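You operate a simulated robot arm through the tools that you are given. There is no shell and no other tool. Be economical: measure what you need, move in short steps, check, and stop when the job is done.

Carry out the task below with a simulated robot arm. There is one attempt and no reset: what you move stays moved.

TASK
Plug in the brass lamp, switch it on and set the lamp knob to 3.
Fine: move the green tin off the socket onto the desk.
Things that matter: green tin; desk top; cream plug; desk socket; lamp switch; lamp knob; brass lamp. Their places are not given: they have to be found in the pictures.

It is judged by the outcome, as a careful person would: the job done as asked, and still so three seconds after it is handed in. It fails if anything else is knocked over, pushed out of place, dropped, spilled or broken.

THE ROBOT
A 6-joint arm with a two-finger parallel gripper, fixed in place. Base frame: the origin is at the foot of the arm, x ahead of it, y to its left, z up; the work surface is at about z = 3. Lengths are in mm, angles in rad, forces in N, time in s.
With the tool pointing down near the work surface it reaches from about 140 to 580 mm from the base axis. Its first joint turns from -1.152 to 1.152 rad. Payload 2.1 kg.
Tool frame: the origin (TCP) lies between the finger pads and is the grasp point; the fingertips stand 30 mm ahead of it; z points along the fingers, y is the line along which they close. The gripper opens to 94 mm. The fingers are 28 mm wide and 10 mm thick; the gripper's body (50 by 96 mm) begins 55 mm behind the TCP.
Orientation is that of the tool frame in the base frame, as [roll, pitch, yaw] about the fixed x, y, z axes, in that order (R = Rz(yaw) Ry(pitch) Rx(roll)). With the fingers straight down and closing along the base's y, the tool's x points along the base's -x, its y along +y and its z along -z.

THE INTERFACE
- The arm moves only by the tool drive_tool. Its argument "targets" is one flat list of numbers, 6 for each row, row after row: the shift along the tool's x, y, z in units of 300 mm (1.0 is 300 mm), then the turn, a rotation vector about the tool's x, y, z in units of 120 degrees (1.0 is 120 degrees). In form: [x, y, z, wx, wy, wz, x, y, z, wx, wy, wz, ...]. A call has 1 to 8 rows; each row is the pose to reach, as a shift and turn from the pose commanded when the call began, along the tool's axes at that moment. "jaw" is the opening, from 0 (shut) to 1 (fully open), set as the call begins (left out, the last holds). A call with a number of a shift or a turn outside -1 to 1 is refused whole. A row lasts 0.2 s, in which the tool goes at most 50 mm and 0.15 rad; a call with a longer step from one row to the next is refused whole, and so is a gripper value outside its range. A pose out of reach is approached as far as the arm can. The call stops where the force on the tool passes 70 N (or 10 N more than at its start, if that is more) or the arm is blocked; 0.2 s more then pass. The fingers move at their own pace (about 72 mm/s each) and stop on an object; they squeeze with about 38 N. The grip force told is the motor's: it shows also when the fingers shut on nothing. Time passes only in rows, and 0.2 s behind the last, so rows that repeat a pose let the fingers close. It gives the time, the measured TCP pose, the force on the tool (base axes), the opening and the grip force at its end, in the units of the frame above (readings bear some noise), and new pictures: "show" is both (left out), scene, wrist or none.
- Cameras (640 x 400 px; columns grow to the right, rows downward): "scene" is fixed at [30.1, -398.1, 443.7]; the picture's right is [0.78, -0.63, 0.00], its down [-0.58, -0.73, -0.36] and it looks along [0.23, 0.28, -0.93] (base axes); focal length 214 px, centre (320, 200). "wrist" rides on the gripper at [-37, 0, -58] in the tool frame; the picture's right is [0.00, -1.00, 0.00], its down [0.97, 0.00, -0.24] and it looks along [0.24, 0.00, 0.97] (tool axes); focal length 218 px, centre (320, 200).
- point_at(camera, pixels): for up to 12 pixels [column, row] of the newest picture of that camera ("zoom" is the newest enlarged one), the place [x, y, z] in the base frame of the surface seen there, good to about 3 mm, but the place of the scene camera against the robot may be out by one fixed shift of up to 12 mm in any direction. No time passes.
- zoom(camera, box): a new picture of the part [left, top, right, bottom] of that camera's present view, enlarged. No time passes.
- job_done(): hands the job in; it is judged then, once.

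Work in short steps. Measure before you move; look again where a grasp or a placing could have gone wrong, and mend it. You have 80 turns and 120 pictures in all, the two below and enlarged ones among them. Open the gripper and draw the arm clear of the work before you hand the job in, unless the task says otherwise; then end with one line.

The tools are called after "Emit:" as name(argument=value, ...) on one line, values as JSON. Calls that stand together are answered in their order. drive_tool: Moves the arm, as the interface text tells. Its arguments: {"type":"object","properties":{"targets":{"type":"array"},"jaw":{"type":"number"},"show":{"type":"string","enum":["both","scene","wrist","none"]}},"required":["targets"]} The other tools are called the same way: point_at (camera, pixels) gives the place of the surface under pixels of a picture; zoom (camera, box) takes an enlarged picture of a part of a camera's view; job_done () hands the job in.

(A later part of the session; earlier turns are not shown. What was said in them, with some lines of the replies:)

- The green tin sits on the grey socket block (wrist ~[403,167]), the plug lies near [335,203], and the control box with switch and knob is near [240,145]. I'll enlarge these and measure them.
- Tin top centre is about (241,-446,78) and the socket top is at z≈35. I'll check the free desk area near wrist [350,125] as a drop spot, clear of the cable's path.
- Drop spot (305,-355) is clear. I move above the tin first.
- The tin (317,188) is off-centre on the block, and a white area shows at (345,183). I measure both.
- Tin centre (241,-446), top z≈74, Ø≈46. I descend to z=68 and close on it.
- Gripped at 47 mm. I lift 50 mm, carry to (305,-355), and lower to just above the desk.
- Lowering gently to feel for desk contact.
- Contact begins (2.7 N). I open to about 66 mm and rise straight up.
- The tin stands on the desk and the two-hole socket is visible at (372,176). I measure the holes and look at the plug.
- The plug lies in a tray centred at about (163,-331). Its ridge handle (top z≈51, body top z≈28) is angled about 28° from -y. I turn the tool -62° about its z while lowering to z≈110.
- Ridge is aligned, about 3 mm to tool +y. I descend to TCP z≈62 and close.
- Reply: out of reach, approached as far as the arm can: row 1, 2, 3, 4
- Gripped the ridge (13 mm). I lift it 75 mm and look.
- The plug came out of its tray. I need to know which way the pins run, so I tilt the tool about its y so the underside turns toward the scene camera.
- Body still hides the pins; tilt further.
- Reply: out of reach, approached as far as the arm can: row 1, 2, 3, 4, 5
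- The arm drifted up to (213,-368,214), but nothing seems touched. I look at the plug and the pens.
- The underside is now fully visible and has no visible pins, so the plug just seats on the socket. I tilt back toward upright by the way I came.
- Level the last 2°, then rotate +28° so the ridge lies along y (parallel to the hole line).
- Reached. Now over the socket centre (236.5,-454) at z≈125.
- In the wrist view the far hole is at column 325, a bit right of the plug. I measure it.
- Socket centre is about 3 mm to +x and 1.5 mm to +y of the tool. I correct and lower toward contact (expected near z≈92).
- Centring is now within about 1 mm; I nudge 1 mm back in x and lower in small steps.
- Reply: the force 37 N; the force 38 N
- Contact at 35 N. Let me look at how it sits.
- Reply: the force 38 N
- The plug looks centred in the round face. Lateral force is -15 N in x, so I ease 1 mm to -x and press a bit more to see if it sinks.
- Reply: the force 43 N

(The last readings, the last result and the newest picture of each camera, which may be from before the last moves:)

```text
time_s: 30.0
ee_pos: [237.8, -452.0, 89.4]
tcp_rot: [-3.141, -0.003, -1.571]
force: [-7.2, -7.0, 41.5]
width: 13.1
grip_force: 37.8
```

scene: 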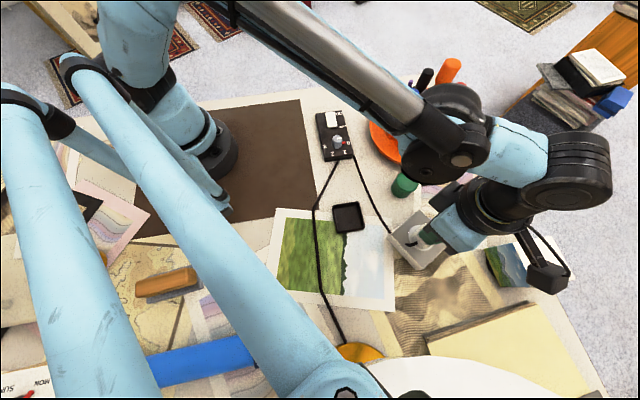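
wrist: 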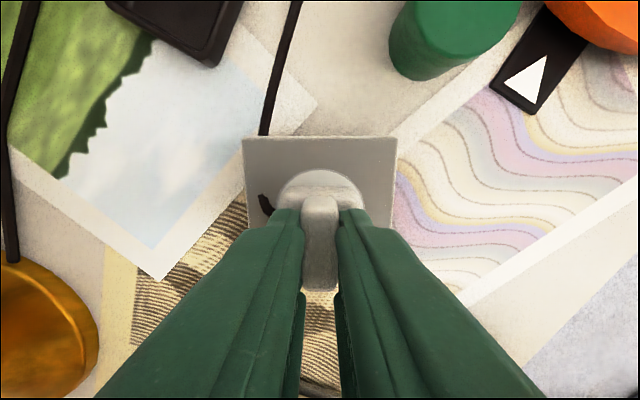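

Force stayed near 40 N while z dropped 3 mm: either the plug sank or the fingers slipped. I release, rise and inspect.

Emit:
drive_tool(targets=[0, 0, -0.004, 0, 0, 0, 0, 0, -0.004, 0, 0, 0], jaw=0.45, show="none")

Emit:
drive_tool(targets=[0, 0, -0.1, 0, 0, 0, 0, 0, -0.2, 0, 0, 0, 0, 0, -0.3, 0, 0, 0, 0, 0, -0.3, 0, 0, 0], show="both")

Emit:
zoom(camera="wrist", box=[260, 130, 380, 240])

Emit:
zoom(camera="scene", box=[380, 190, 460, 270])

```text
time_s: 30.6
ee_pos: [235.6, -451.8, 88.0]
tcp_rot: [3.138, 0.0, -1.572]
force: [-0.6, 0.2, -0.7]
width: 42.3
grip_force: 0.9
```

```text
time_s: 31.6
ee_pos: [237.3, -451.4, 182.3]
tcp_rot: [-3.141, 0.0, -1.57]
force: [-0.6, -0.3, -0.2]
width: 42.4
grip_force: 0.1
```

scene: 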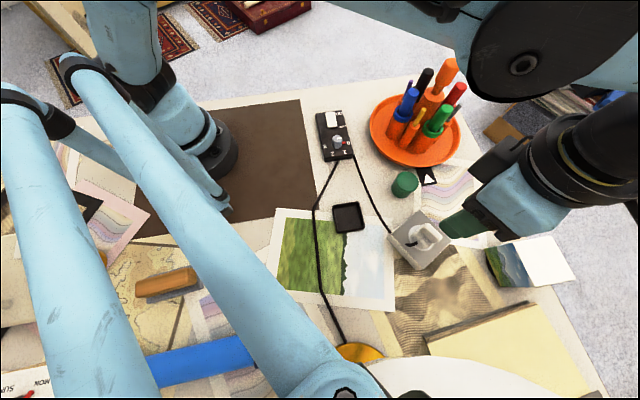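
wrist: 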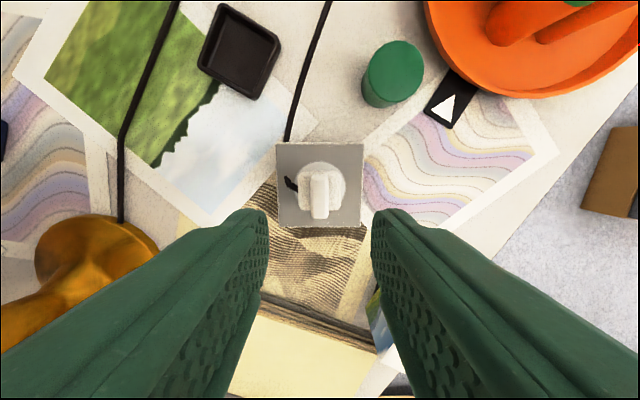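

```text
3.64 times, centred on (320, 185) of wrist
```

zoom: 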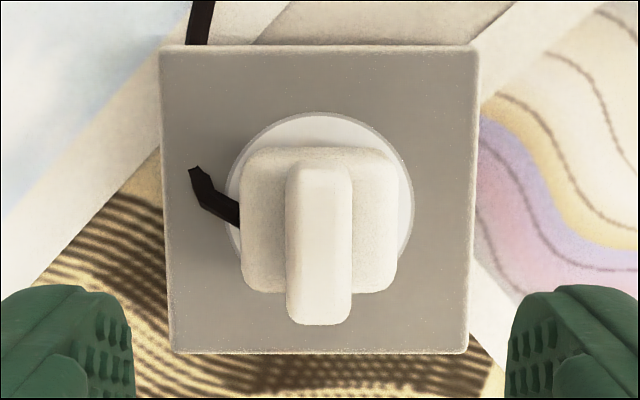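

```text
5.00 times, centred on (420, 230) of scene
```

zoom: 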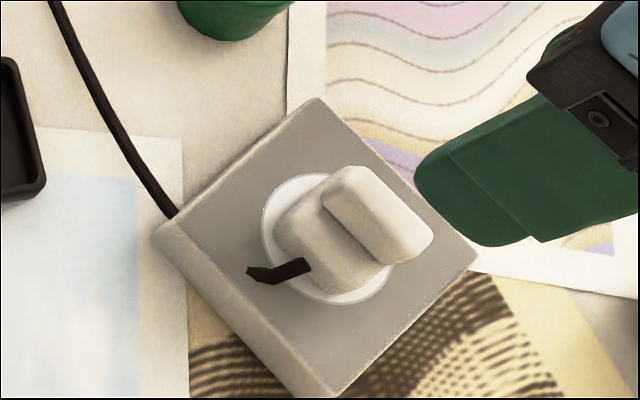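

Emit:
point_at(camera="wrist", pixels=[[320, 178], [320, 195], [320, 210], [304, 190], [336, 190], [305, 205], [336, 203], [318, 165], [288, 155], [355, 155], [344, 180]])

```text
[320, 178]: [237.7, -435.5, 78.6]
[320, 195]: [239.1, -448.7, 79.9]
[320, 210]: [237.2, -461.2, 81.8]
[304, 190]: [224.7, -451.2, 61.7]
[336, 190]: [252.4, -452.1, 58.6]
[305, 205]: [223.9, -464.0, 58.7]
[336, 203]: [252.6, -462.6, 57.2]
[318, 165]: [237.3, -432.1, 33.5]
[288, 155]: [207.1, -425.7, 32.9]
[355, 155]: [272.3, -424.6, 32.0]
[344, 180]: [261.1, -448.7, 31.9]
```

The plug sits flush and centred on the socket (body top z≈59, 25 mm above the face). Next I fly over the control box at a safe height.

Emit:
drive_tool(targets=[-0.05, 0, -0.14, 0, 0, 0, -0.2, -0.01, -0.18, 0, 0, 0, -0.35, -0.03, -0.18, 0, 0, 0, -0.5, -0.05, -0.18, 0, 0, 0, -0.64, -0.06, -0.18, 0, 0, 0, -0.78, -0.07, -0.18, 0, 0, 0, -0.9, -0.08, -0.18, 0, 0, 0, -0.9, -0.08, -0.18, 0, 0, 0], jaw=0.6)

```text
time_s: 33.4
ee_pos: [263.0, -181.8, 233.5]
tcp_rot: [-3.141, -0.001, -1.571]
force: [0.5, 0.2, 0.8]
width: 56.2
grip_force: 0.1
```

scene: 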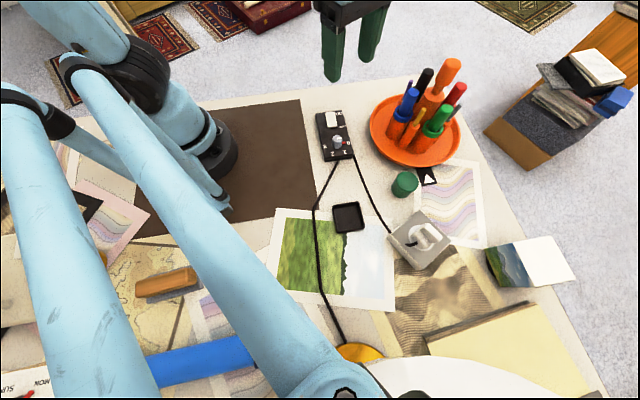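
wrist: 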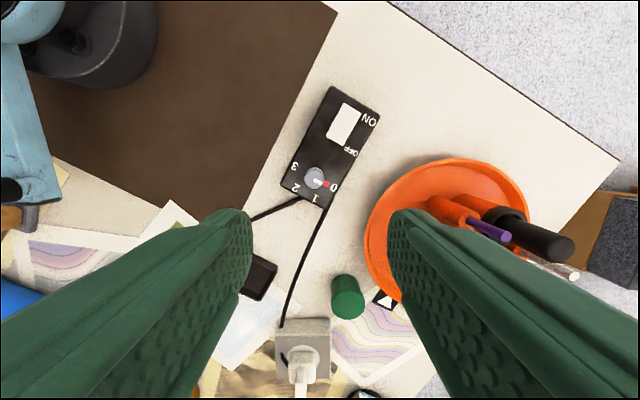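

Emit:
zoom(camera="wrist", box=[270, 80, 390, 215])

Emit:
point_at(camera="wrist", pixels=[[344, 124], [351, 108], [336, 140], [314, 177], [307, 178], [322, 178], [314, 186], [330, 160], [330, 90], [285, 180], [375, 105], [322, 205]])

Emit:
zoom(camera="scene", box=[305, 100, 365, 170])

```text
2.96 times, centred on (330, 148) of wrist
```

zoom: 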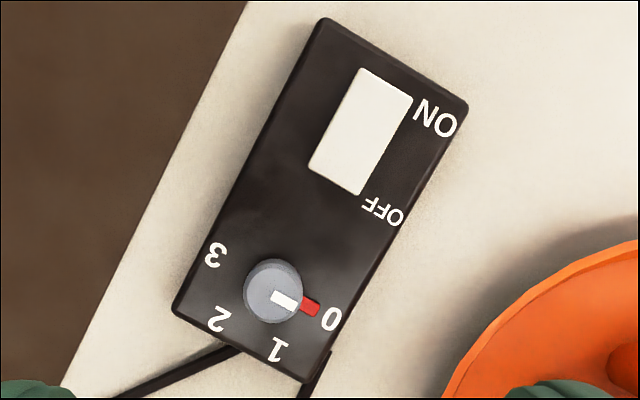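

```text
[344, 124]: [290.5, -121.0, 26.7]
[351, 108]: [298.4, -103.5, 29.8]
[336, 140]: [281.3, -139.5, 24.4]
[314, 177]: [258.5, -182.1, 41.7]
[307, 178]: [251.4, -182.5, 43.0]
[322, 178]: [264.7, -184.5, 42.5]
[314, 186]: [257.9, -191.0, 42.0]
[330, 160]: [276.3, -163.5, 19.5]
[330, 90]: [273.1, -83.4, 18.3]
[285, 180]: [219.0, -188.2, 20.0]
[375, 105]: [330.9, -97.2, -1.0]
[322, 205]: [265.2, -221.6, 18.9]
```

```text
5.71 times, centred on (335, 135) of scene
```

zoom: 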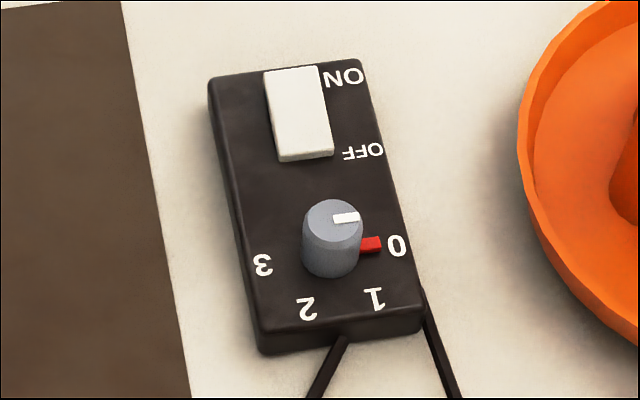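

The rocker's ON end is raised (z≈30) and the OFF end is down (24). I close the jaw and go above the ON end at about (297,-107).

Emit:
drive_tool(targets=[-0.08, -0.04, 0.1, 0, 0, 0, -0.16, -0.08, 0.2, 0, 0, 0, -0.25, -0.113, 0.3, 0, 0, 0, -0.25, -0.113, 0.4, 0, 0, 0, -0.25, -0.113, 0.5, 0, 0, 0, -0.25, -0.113, 0.53, 0, 0, 0, -0.25, -0.113, 0.53, 0, 0, 0], jaw=0)

Emit:
zoom(camera="scene", box=[290, 70, 390, 170])

```text
time_s: 35.0
ee_pos: [295.1, -106.3, 74.0]
tcp_rot: [-3.14, 0.001, -1.57]
force: [0.2, 0.5, -0.1]
width: 0.1
grip_force: 32.9
```

scene: 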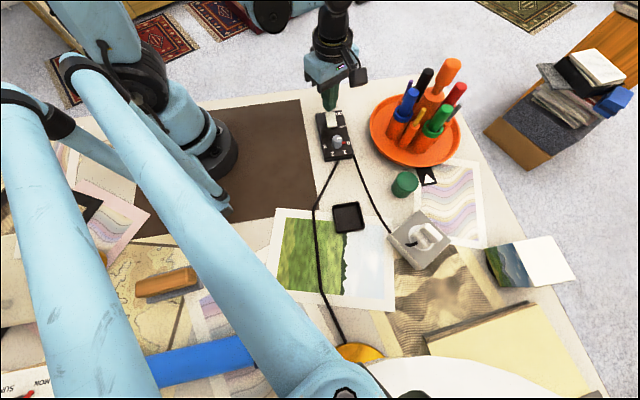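
wrist: 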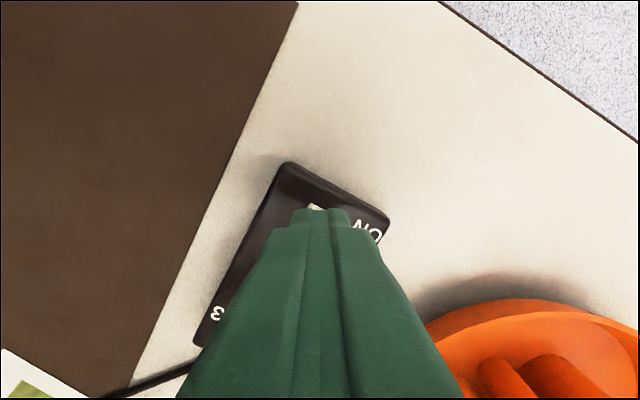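

```text
4.00 times, centred on (340, 120) of scene
```

zoom: 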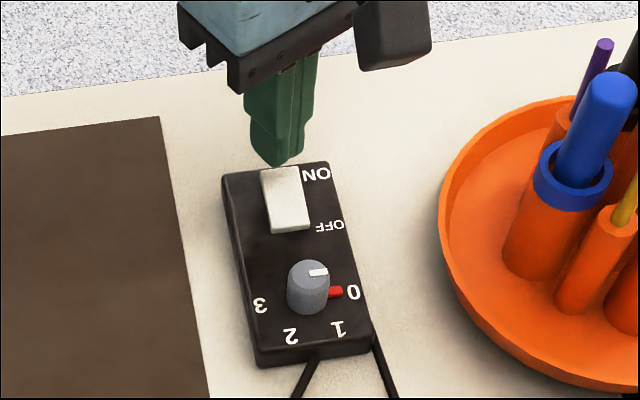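

Aligned over the ON end. Press down slowly about 20 mm.

Emit:
drive_tool(targets=[0, 0, 0.03, 0, 0, 0, 0, 0, 0.042, 0, 0, 0, 0, 0, 0.05, 0, 0, 0, 0, 0, 0.057, 0, 0, 0, 0, 0, 0.063, 0, 0, 0, 0, 0, 0.068, 0, 0, 0], show="none")

Emit:
zoom(camera="scene", box=[290, 70, 390, 170])

```text
time_s: 36.5
ee_pos: [295.5, -107.6, 56.2]
tcp_rot: [3.138, 0.0, -1.57]
force: [-1.4, 2.0, 20.5]
width: 0.0
grip_force: 33.4
stopped in row 6: the force on the tool passed its limit (the readings are from after the stop); the commanded pose is now the measured one
```

```text
4.00 times, centred on (340, 120) of scene
```

zoom: 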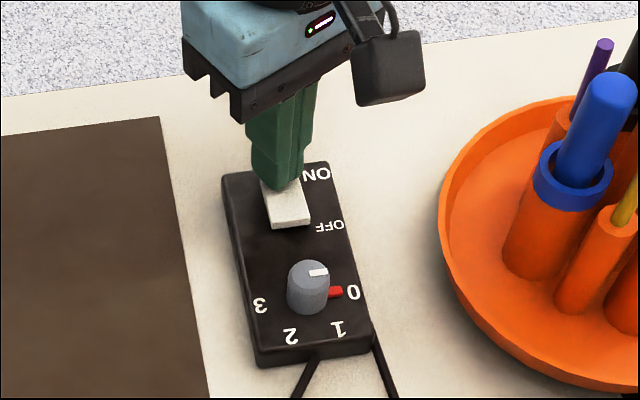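

The rocker hit its end stop and its OFF end rose. I rise and check the rocker and the lamp.

Emit:
drive_tool(targets=[0, 0, -0.1, 0, 0, 0, 0, 0, -0.2, 0, 0, 0, 0.1, 0.05, -0.3, 0, 0, 0, 0.2, 0.1, -0.35, 0, 0, 0, 0.25, 0.127, -0.4, 0, 0, 0, 0.25, 0.127, -0.4, 0, 0, 0], jaw=0.5)

Emit:
point_at(camera="scene", pixels=[[331, 112], [335, 125], [337, 138]])

Emit:
zoom(camera="wrist", box=[250, 60, 400, 220])

```text
time_s: 37.9
ee_pos: [257.9, -182.7, 174.5]
tcp_rot: [3.141, -0.001, -1.569]
force: [-0.1, -0.3, -0.8]
width: 47.1
grip_force: 0.0
```

scene: 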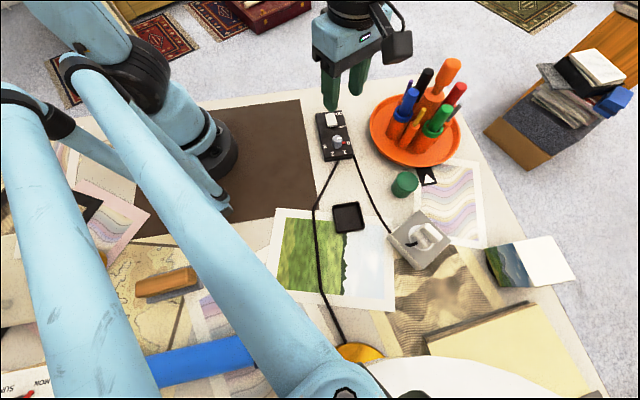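
wrist: 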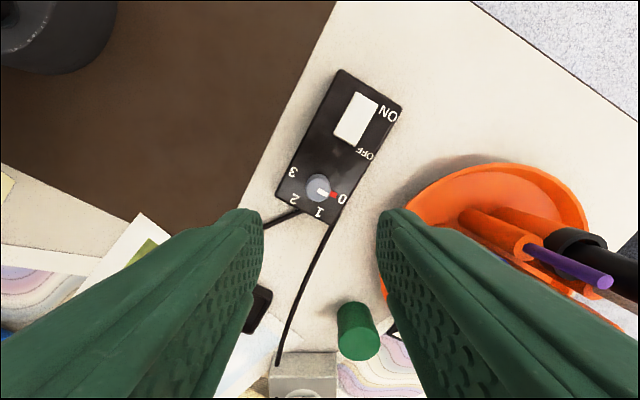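

```text
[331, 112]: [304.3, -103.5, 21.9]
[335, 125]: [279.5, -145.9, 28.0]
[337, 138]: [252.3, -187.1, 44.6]
```

```text
2.50 times, centred on (325, 140) of wrist
```

zoom: 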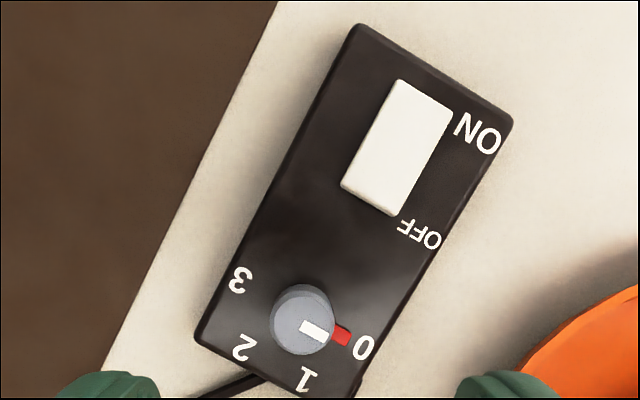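

The switch reads ON (ON end z≈22, OFF end 28). Now I measure the numerals around the knob.

Emit:
point_at(camera="wrist", pixels=[[342, 199], [320, 211], [294, 199], [293, 172], [335, 195], [318, 187], [310, 187], [328, 184], [318, 177], [319, 198], [316, 190], [322, 192]])

Emit:
zoom(camera="wrist", box=[280, 150, 360, 225])

```text
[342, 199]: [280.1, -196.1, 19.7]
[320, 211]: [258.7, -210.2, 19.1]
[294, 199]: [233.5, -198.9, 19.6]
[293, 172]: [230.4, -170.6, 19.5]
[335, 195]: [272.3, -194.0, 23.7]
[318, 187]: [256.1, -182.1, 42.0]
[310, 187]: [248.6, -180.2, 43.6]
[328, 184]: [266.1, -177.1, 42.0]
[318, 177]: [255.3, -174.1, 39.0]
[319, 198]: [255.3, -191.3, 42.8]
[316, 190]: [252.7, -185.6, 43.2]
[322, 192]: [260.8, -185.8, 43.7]
```

```text
5.33 times, centred on (320, 188) of wrist
```

zoom: 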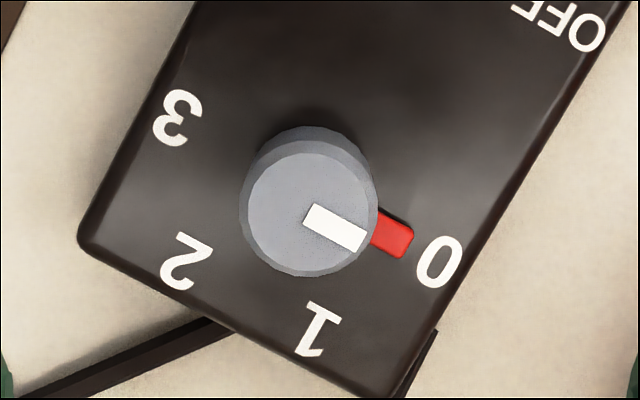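

Numerals sit about 60° apart around the knob centre (257,-182.5). The pointer is at about -28° and "3" at about 153°, so it needs 180° clockwise. I descend over the knob and grip it with tips at z≈28, clear of the red pointer.

Emit:
drive_tool(targets=[0, 0.003, 0.1, 0, 0, 0, 0, 0.003, 0.2, 0, 0, 0, 0, 0.003, 0.3, 0, 0, 0, 0, 0.003, 0.386, 0, 0, 0, 0, 0.003, 0.386, 0, 0, 0], show="none")

Emit:
drive_tool(targets=[0, 0, 0, 0, 0, 0, 0, 0, 0, 0, 0, 0, 0, 0, 0, 0, 0, 0], jaw=0, show="wrist")

```text
time_s: 39.1
ee_pos: [257.2, -181.3, 60.5]
tcp_rot: [3.139, -0.001, -1.572]
force: [0.2, -0.1, 0.2]
width: 46.9
grip_force: 0.2
```

```text
time_s: 39.9
ee_pos: [256.2, -180.7, 60.6]
tcp_rot: [3.137, 0.001, -1.57]
force: [-16.2, -0.7, -10.0]
width: 23.0
grip_force: 44.8
```

wrist: 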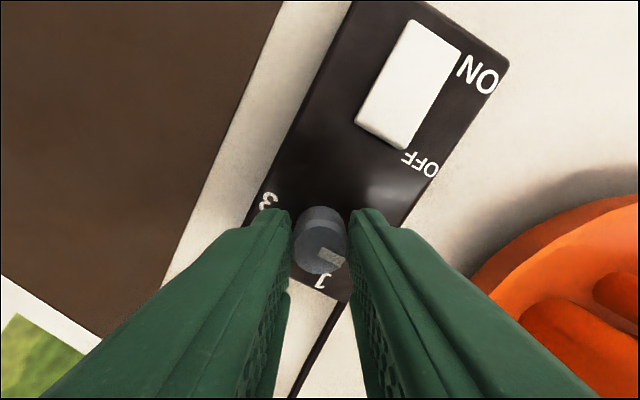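

Gripped at 23 mm. Force is -16 N in x, so I ease 1 mm to -x while turning the first 34° clockwise.

Emit:
drive_tool(targets=[0, 0.004, 0, 0, 0, 0, 0, 0.004, 0, 0, 0, 0.07, 0, 0.004, 0, 0, 0, 0.14, 0, 0.004, 0, 0, 0, 0.21, 0, 0.004, 0, 0, 0, 0.28, 0, 0.004, 0, 0, 0, 0.28], show="wrist")

```text
time_s: 41.3
ee_pos: [257.2, -181.2, 60.8]
tcp_rot: [-3.14, 0.004, -2.156]
force: [25.0, 6.9, -16.0]
width: 23.0
grip_force: 44.9
```

wrist: 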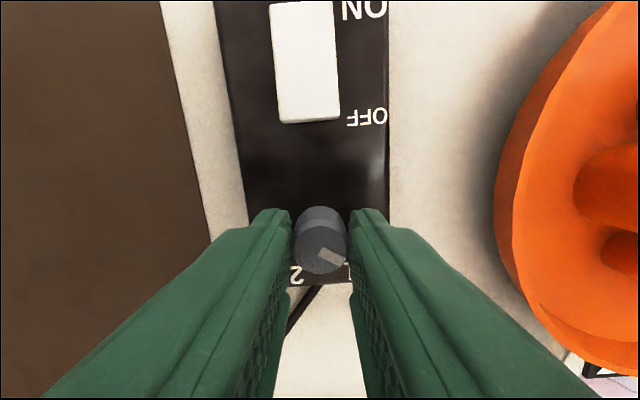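

The knob turns with the gripper. I correct the side force and turn another 67°.

Emit:
drive_tool(targets=[-0.0013, -0.002, 0, 0, 0, 0.07, -0.0013, -0.002, 0, 0, 0, 0.14, -0.0013, -0.002, 0, 0, 0, 0.21, -0.0013, -0.002, 0, 0, 0, 0.28, -0.0013, -0.002, 0, 0, 0, 0.35, -0.0013, -0.002, 0, 0, 0, 0.42, -0.0013, -0.002, 0, 0, 0, 0.49, -0.0013, -0.002, 0, 0, 0, 0.56], show="wrist")

```text
time_s: 43.1
ee_pos: [257.7, -183.5, 59.4]
tcp_rot: [-3.138, 0.005, 2.951]
force: [29.1, -6.1, 26.3]
width: 23.2
grip_force: 44.6
```

wrist: 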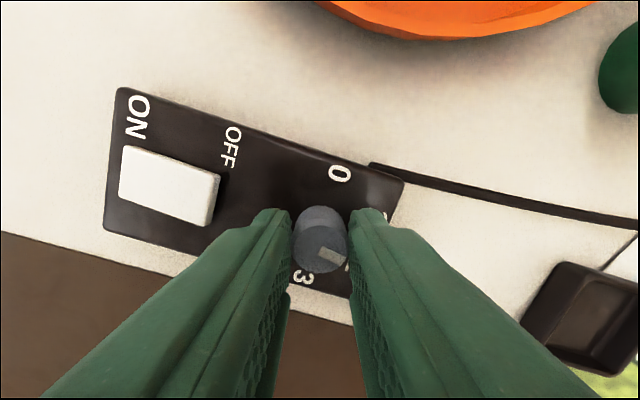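

Turned 101° so far. Another 60°, easing +1 mm in x.

Emit:
drive_tool(targets=[-0.0033, 0.0006, 0, 0, 0, 0.07, -0.0033, 0.0006, 0, 0, 0, 0.14, -0.0033, 0.0006, 0, 0, 0, 0.21, -0.0033, 0.0006, 0, 0, 0, 0.28, -0.0033, 0.0006, 0, 0, 0, 0.35, -0.0033, 0.0006, 0, 0, 0, 0.42, -0.0033, 0.0006, 0, 0, 0, 0.49], show="both")

```text
time_s: 44.7
ee_pos: [256.1, -185.0, 59.6]
tcp_rot: [-3.135, 0.01, 1.924]
force: [-0.7, -39.2, -1.3]
width: 23.2
grip_force: 45.1
```

scene: 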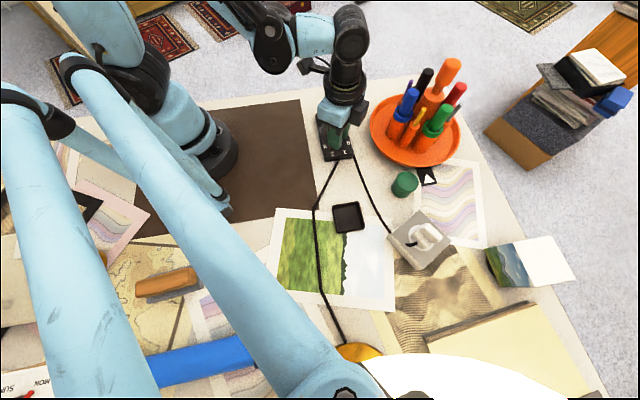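
wrist: 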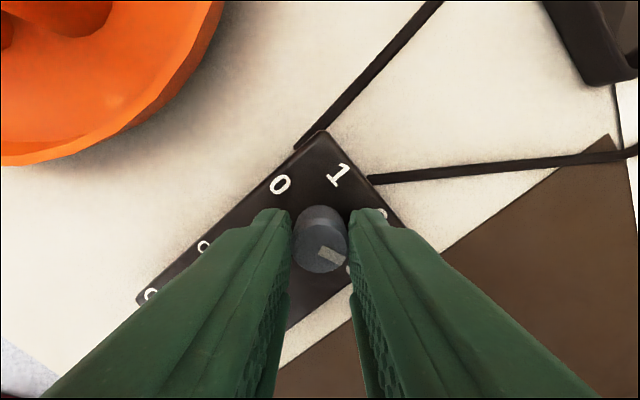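

The lamp shade is brighter at the bottom of the scene. About 20° remains; I ease the side force and finish the turn.

Emit:
drive_tool(targets=[-0.0031, -0.0012, 0, 0, 0, 0.05, -0.0031, -0.0012, 0, 0, 0, 0.11, -0.0031, -0.0012, 0, 0, 0, 0.165, -0.0031, -0.0012, 0, 0, 0, 0.165], show="none")

Emit:
drive_tool(targets=[0, 0, 0, 0, 0, 0, 0, 0, 0, 0, 0, 0], jaw=0.5, show="none")

Emit:
drive_tool(targets=[0, 0, -0.15, 0, 0, 0, 0, 0, -0.3, 0, 0, 0, 0, 0, -0.4, 0, 0, 0, 0, 0, -0.4, 0, 0, 0], show="both")

Emit:
zoom(camera="wrist", box=[260, 130, 390, 250])

```text
time_s: 45.7
ee_pos: [256.0, -184.0, 59.9]
tcp_rot: [-3.135, 0.009, 1.579]
force: [-8.4, -29.3, 22.2]
width: 22.9
grip_force: 45.0
```

```text
time_s: 46.3
ee_pos: [257.2, -182.5, 60.0]
tcp_rot: [-3.14, 0.0, 1.582]
force: [0.3, -0.1, 0.3]
width: 47.2
grip_force: 0.1
```

```text
time_s: 47.3
ee_pos: [256.7, -181.7, 182.7]
tcp_rot: [-3.14, 0.001, 1.58]
force: [-0.8, -0.1, 0.1]
width: 46.9
grip_force: 0.0
```

scene: 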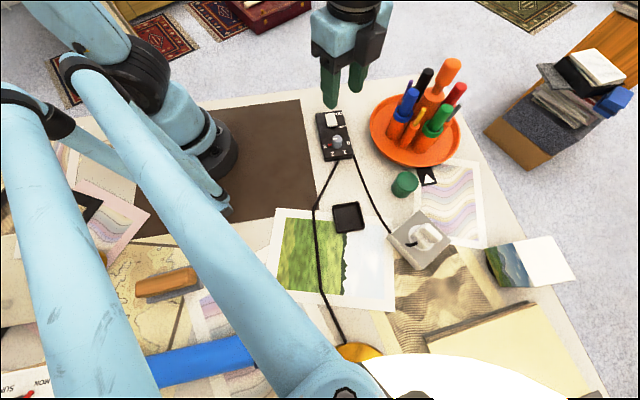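
wrist: 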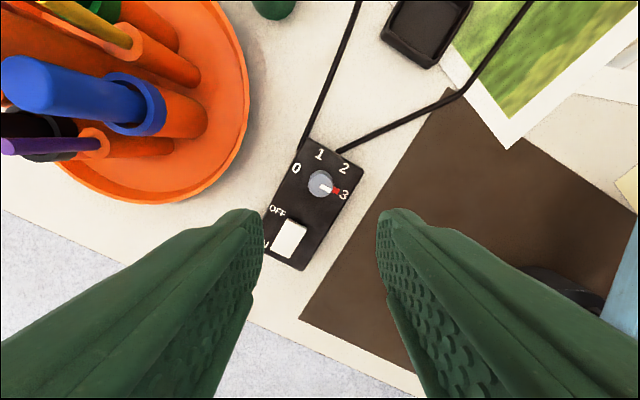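

```text
3.33 times, centred on (325, 190) of wrist
```

zoom: 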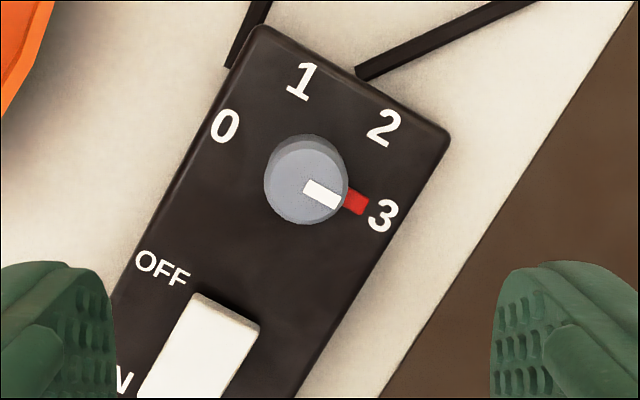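

The red pointer is on 3 and the shade is glowing. I check the lamp, plug and tin, then draw clear.

Emit:
zoom(camera="scene", box=[340, 270, 640, 400])

Emit:
zoom(camera="scene", box=[300, 90, 480, 280])

Emit:
drive_tool(targets=[0, 0, -0.15, 0, 0, 0, 0, 0, -0.3, 0, 0, 0, 0, 0, -0.4, 0, 0, 0, 0, 0, -0.4, 0, 0, 0], show="wrist")

```text
2.13 times, centred on (490, 335) of scene
```

zoom: 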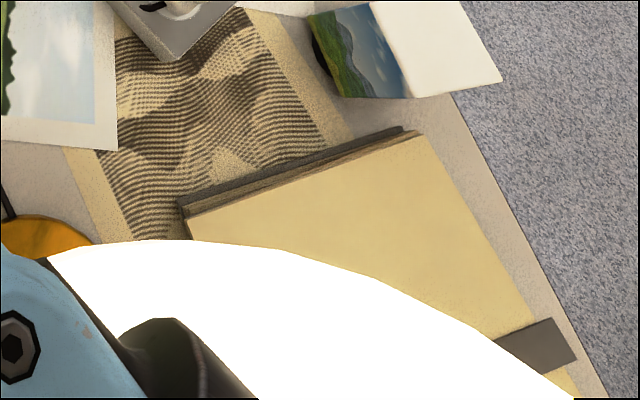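

```text
2.11 times, centred on (390, 185) of scene
```

zoom: 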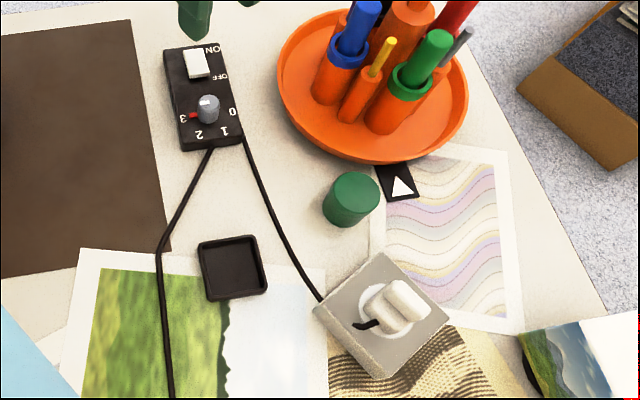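

```text
time_s: 48.3
ee_pos: [257.2, -179.9, 301.0]
tcp_rot: [-3.14, 0.0, 1.582]
force: [-0.7, -0.3, -0.1]
width: 47.0
grip_force: 0.0
```

wrist: 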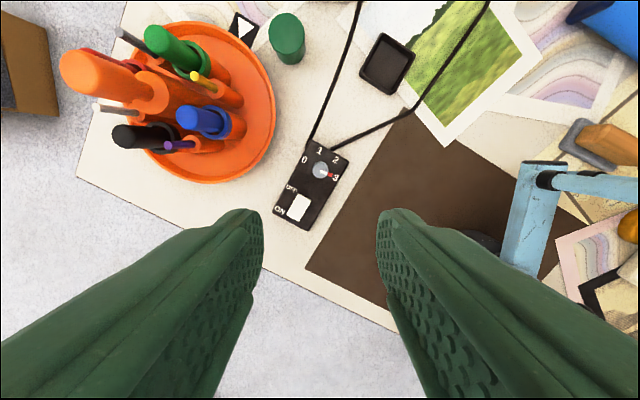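

The lamp glows brightly, the switch is ON, the knob is at 3, the plug is seated, and the tin is upright on the desk. The arm is clear with the gripper open, so I hand in.

Emit:
job_done()

```text
The job is handed in.
```

The job is handed in: the green tin stands on the desk, the brass lamp is plugged in, switched on and glowing, and its knob points at 3.
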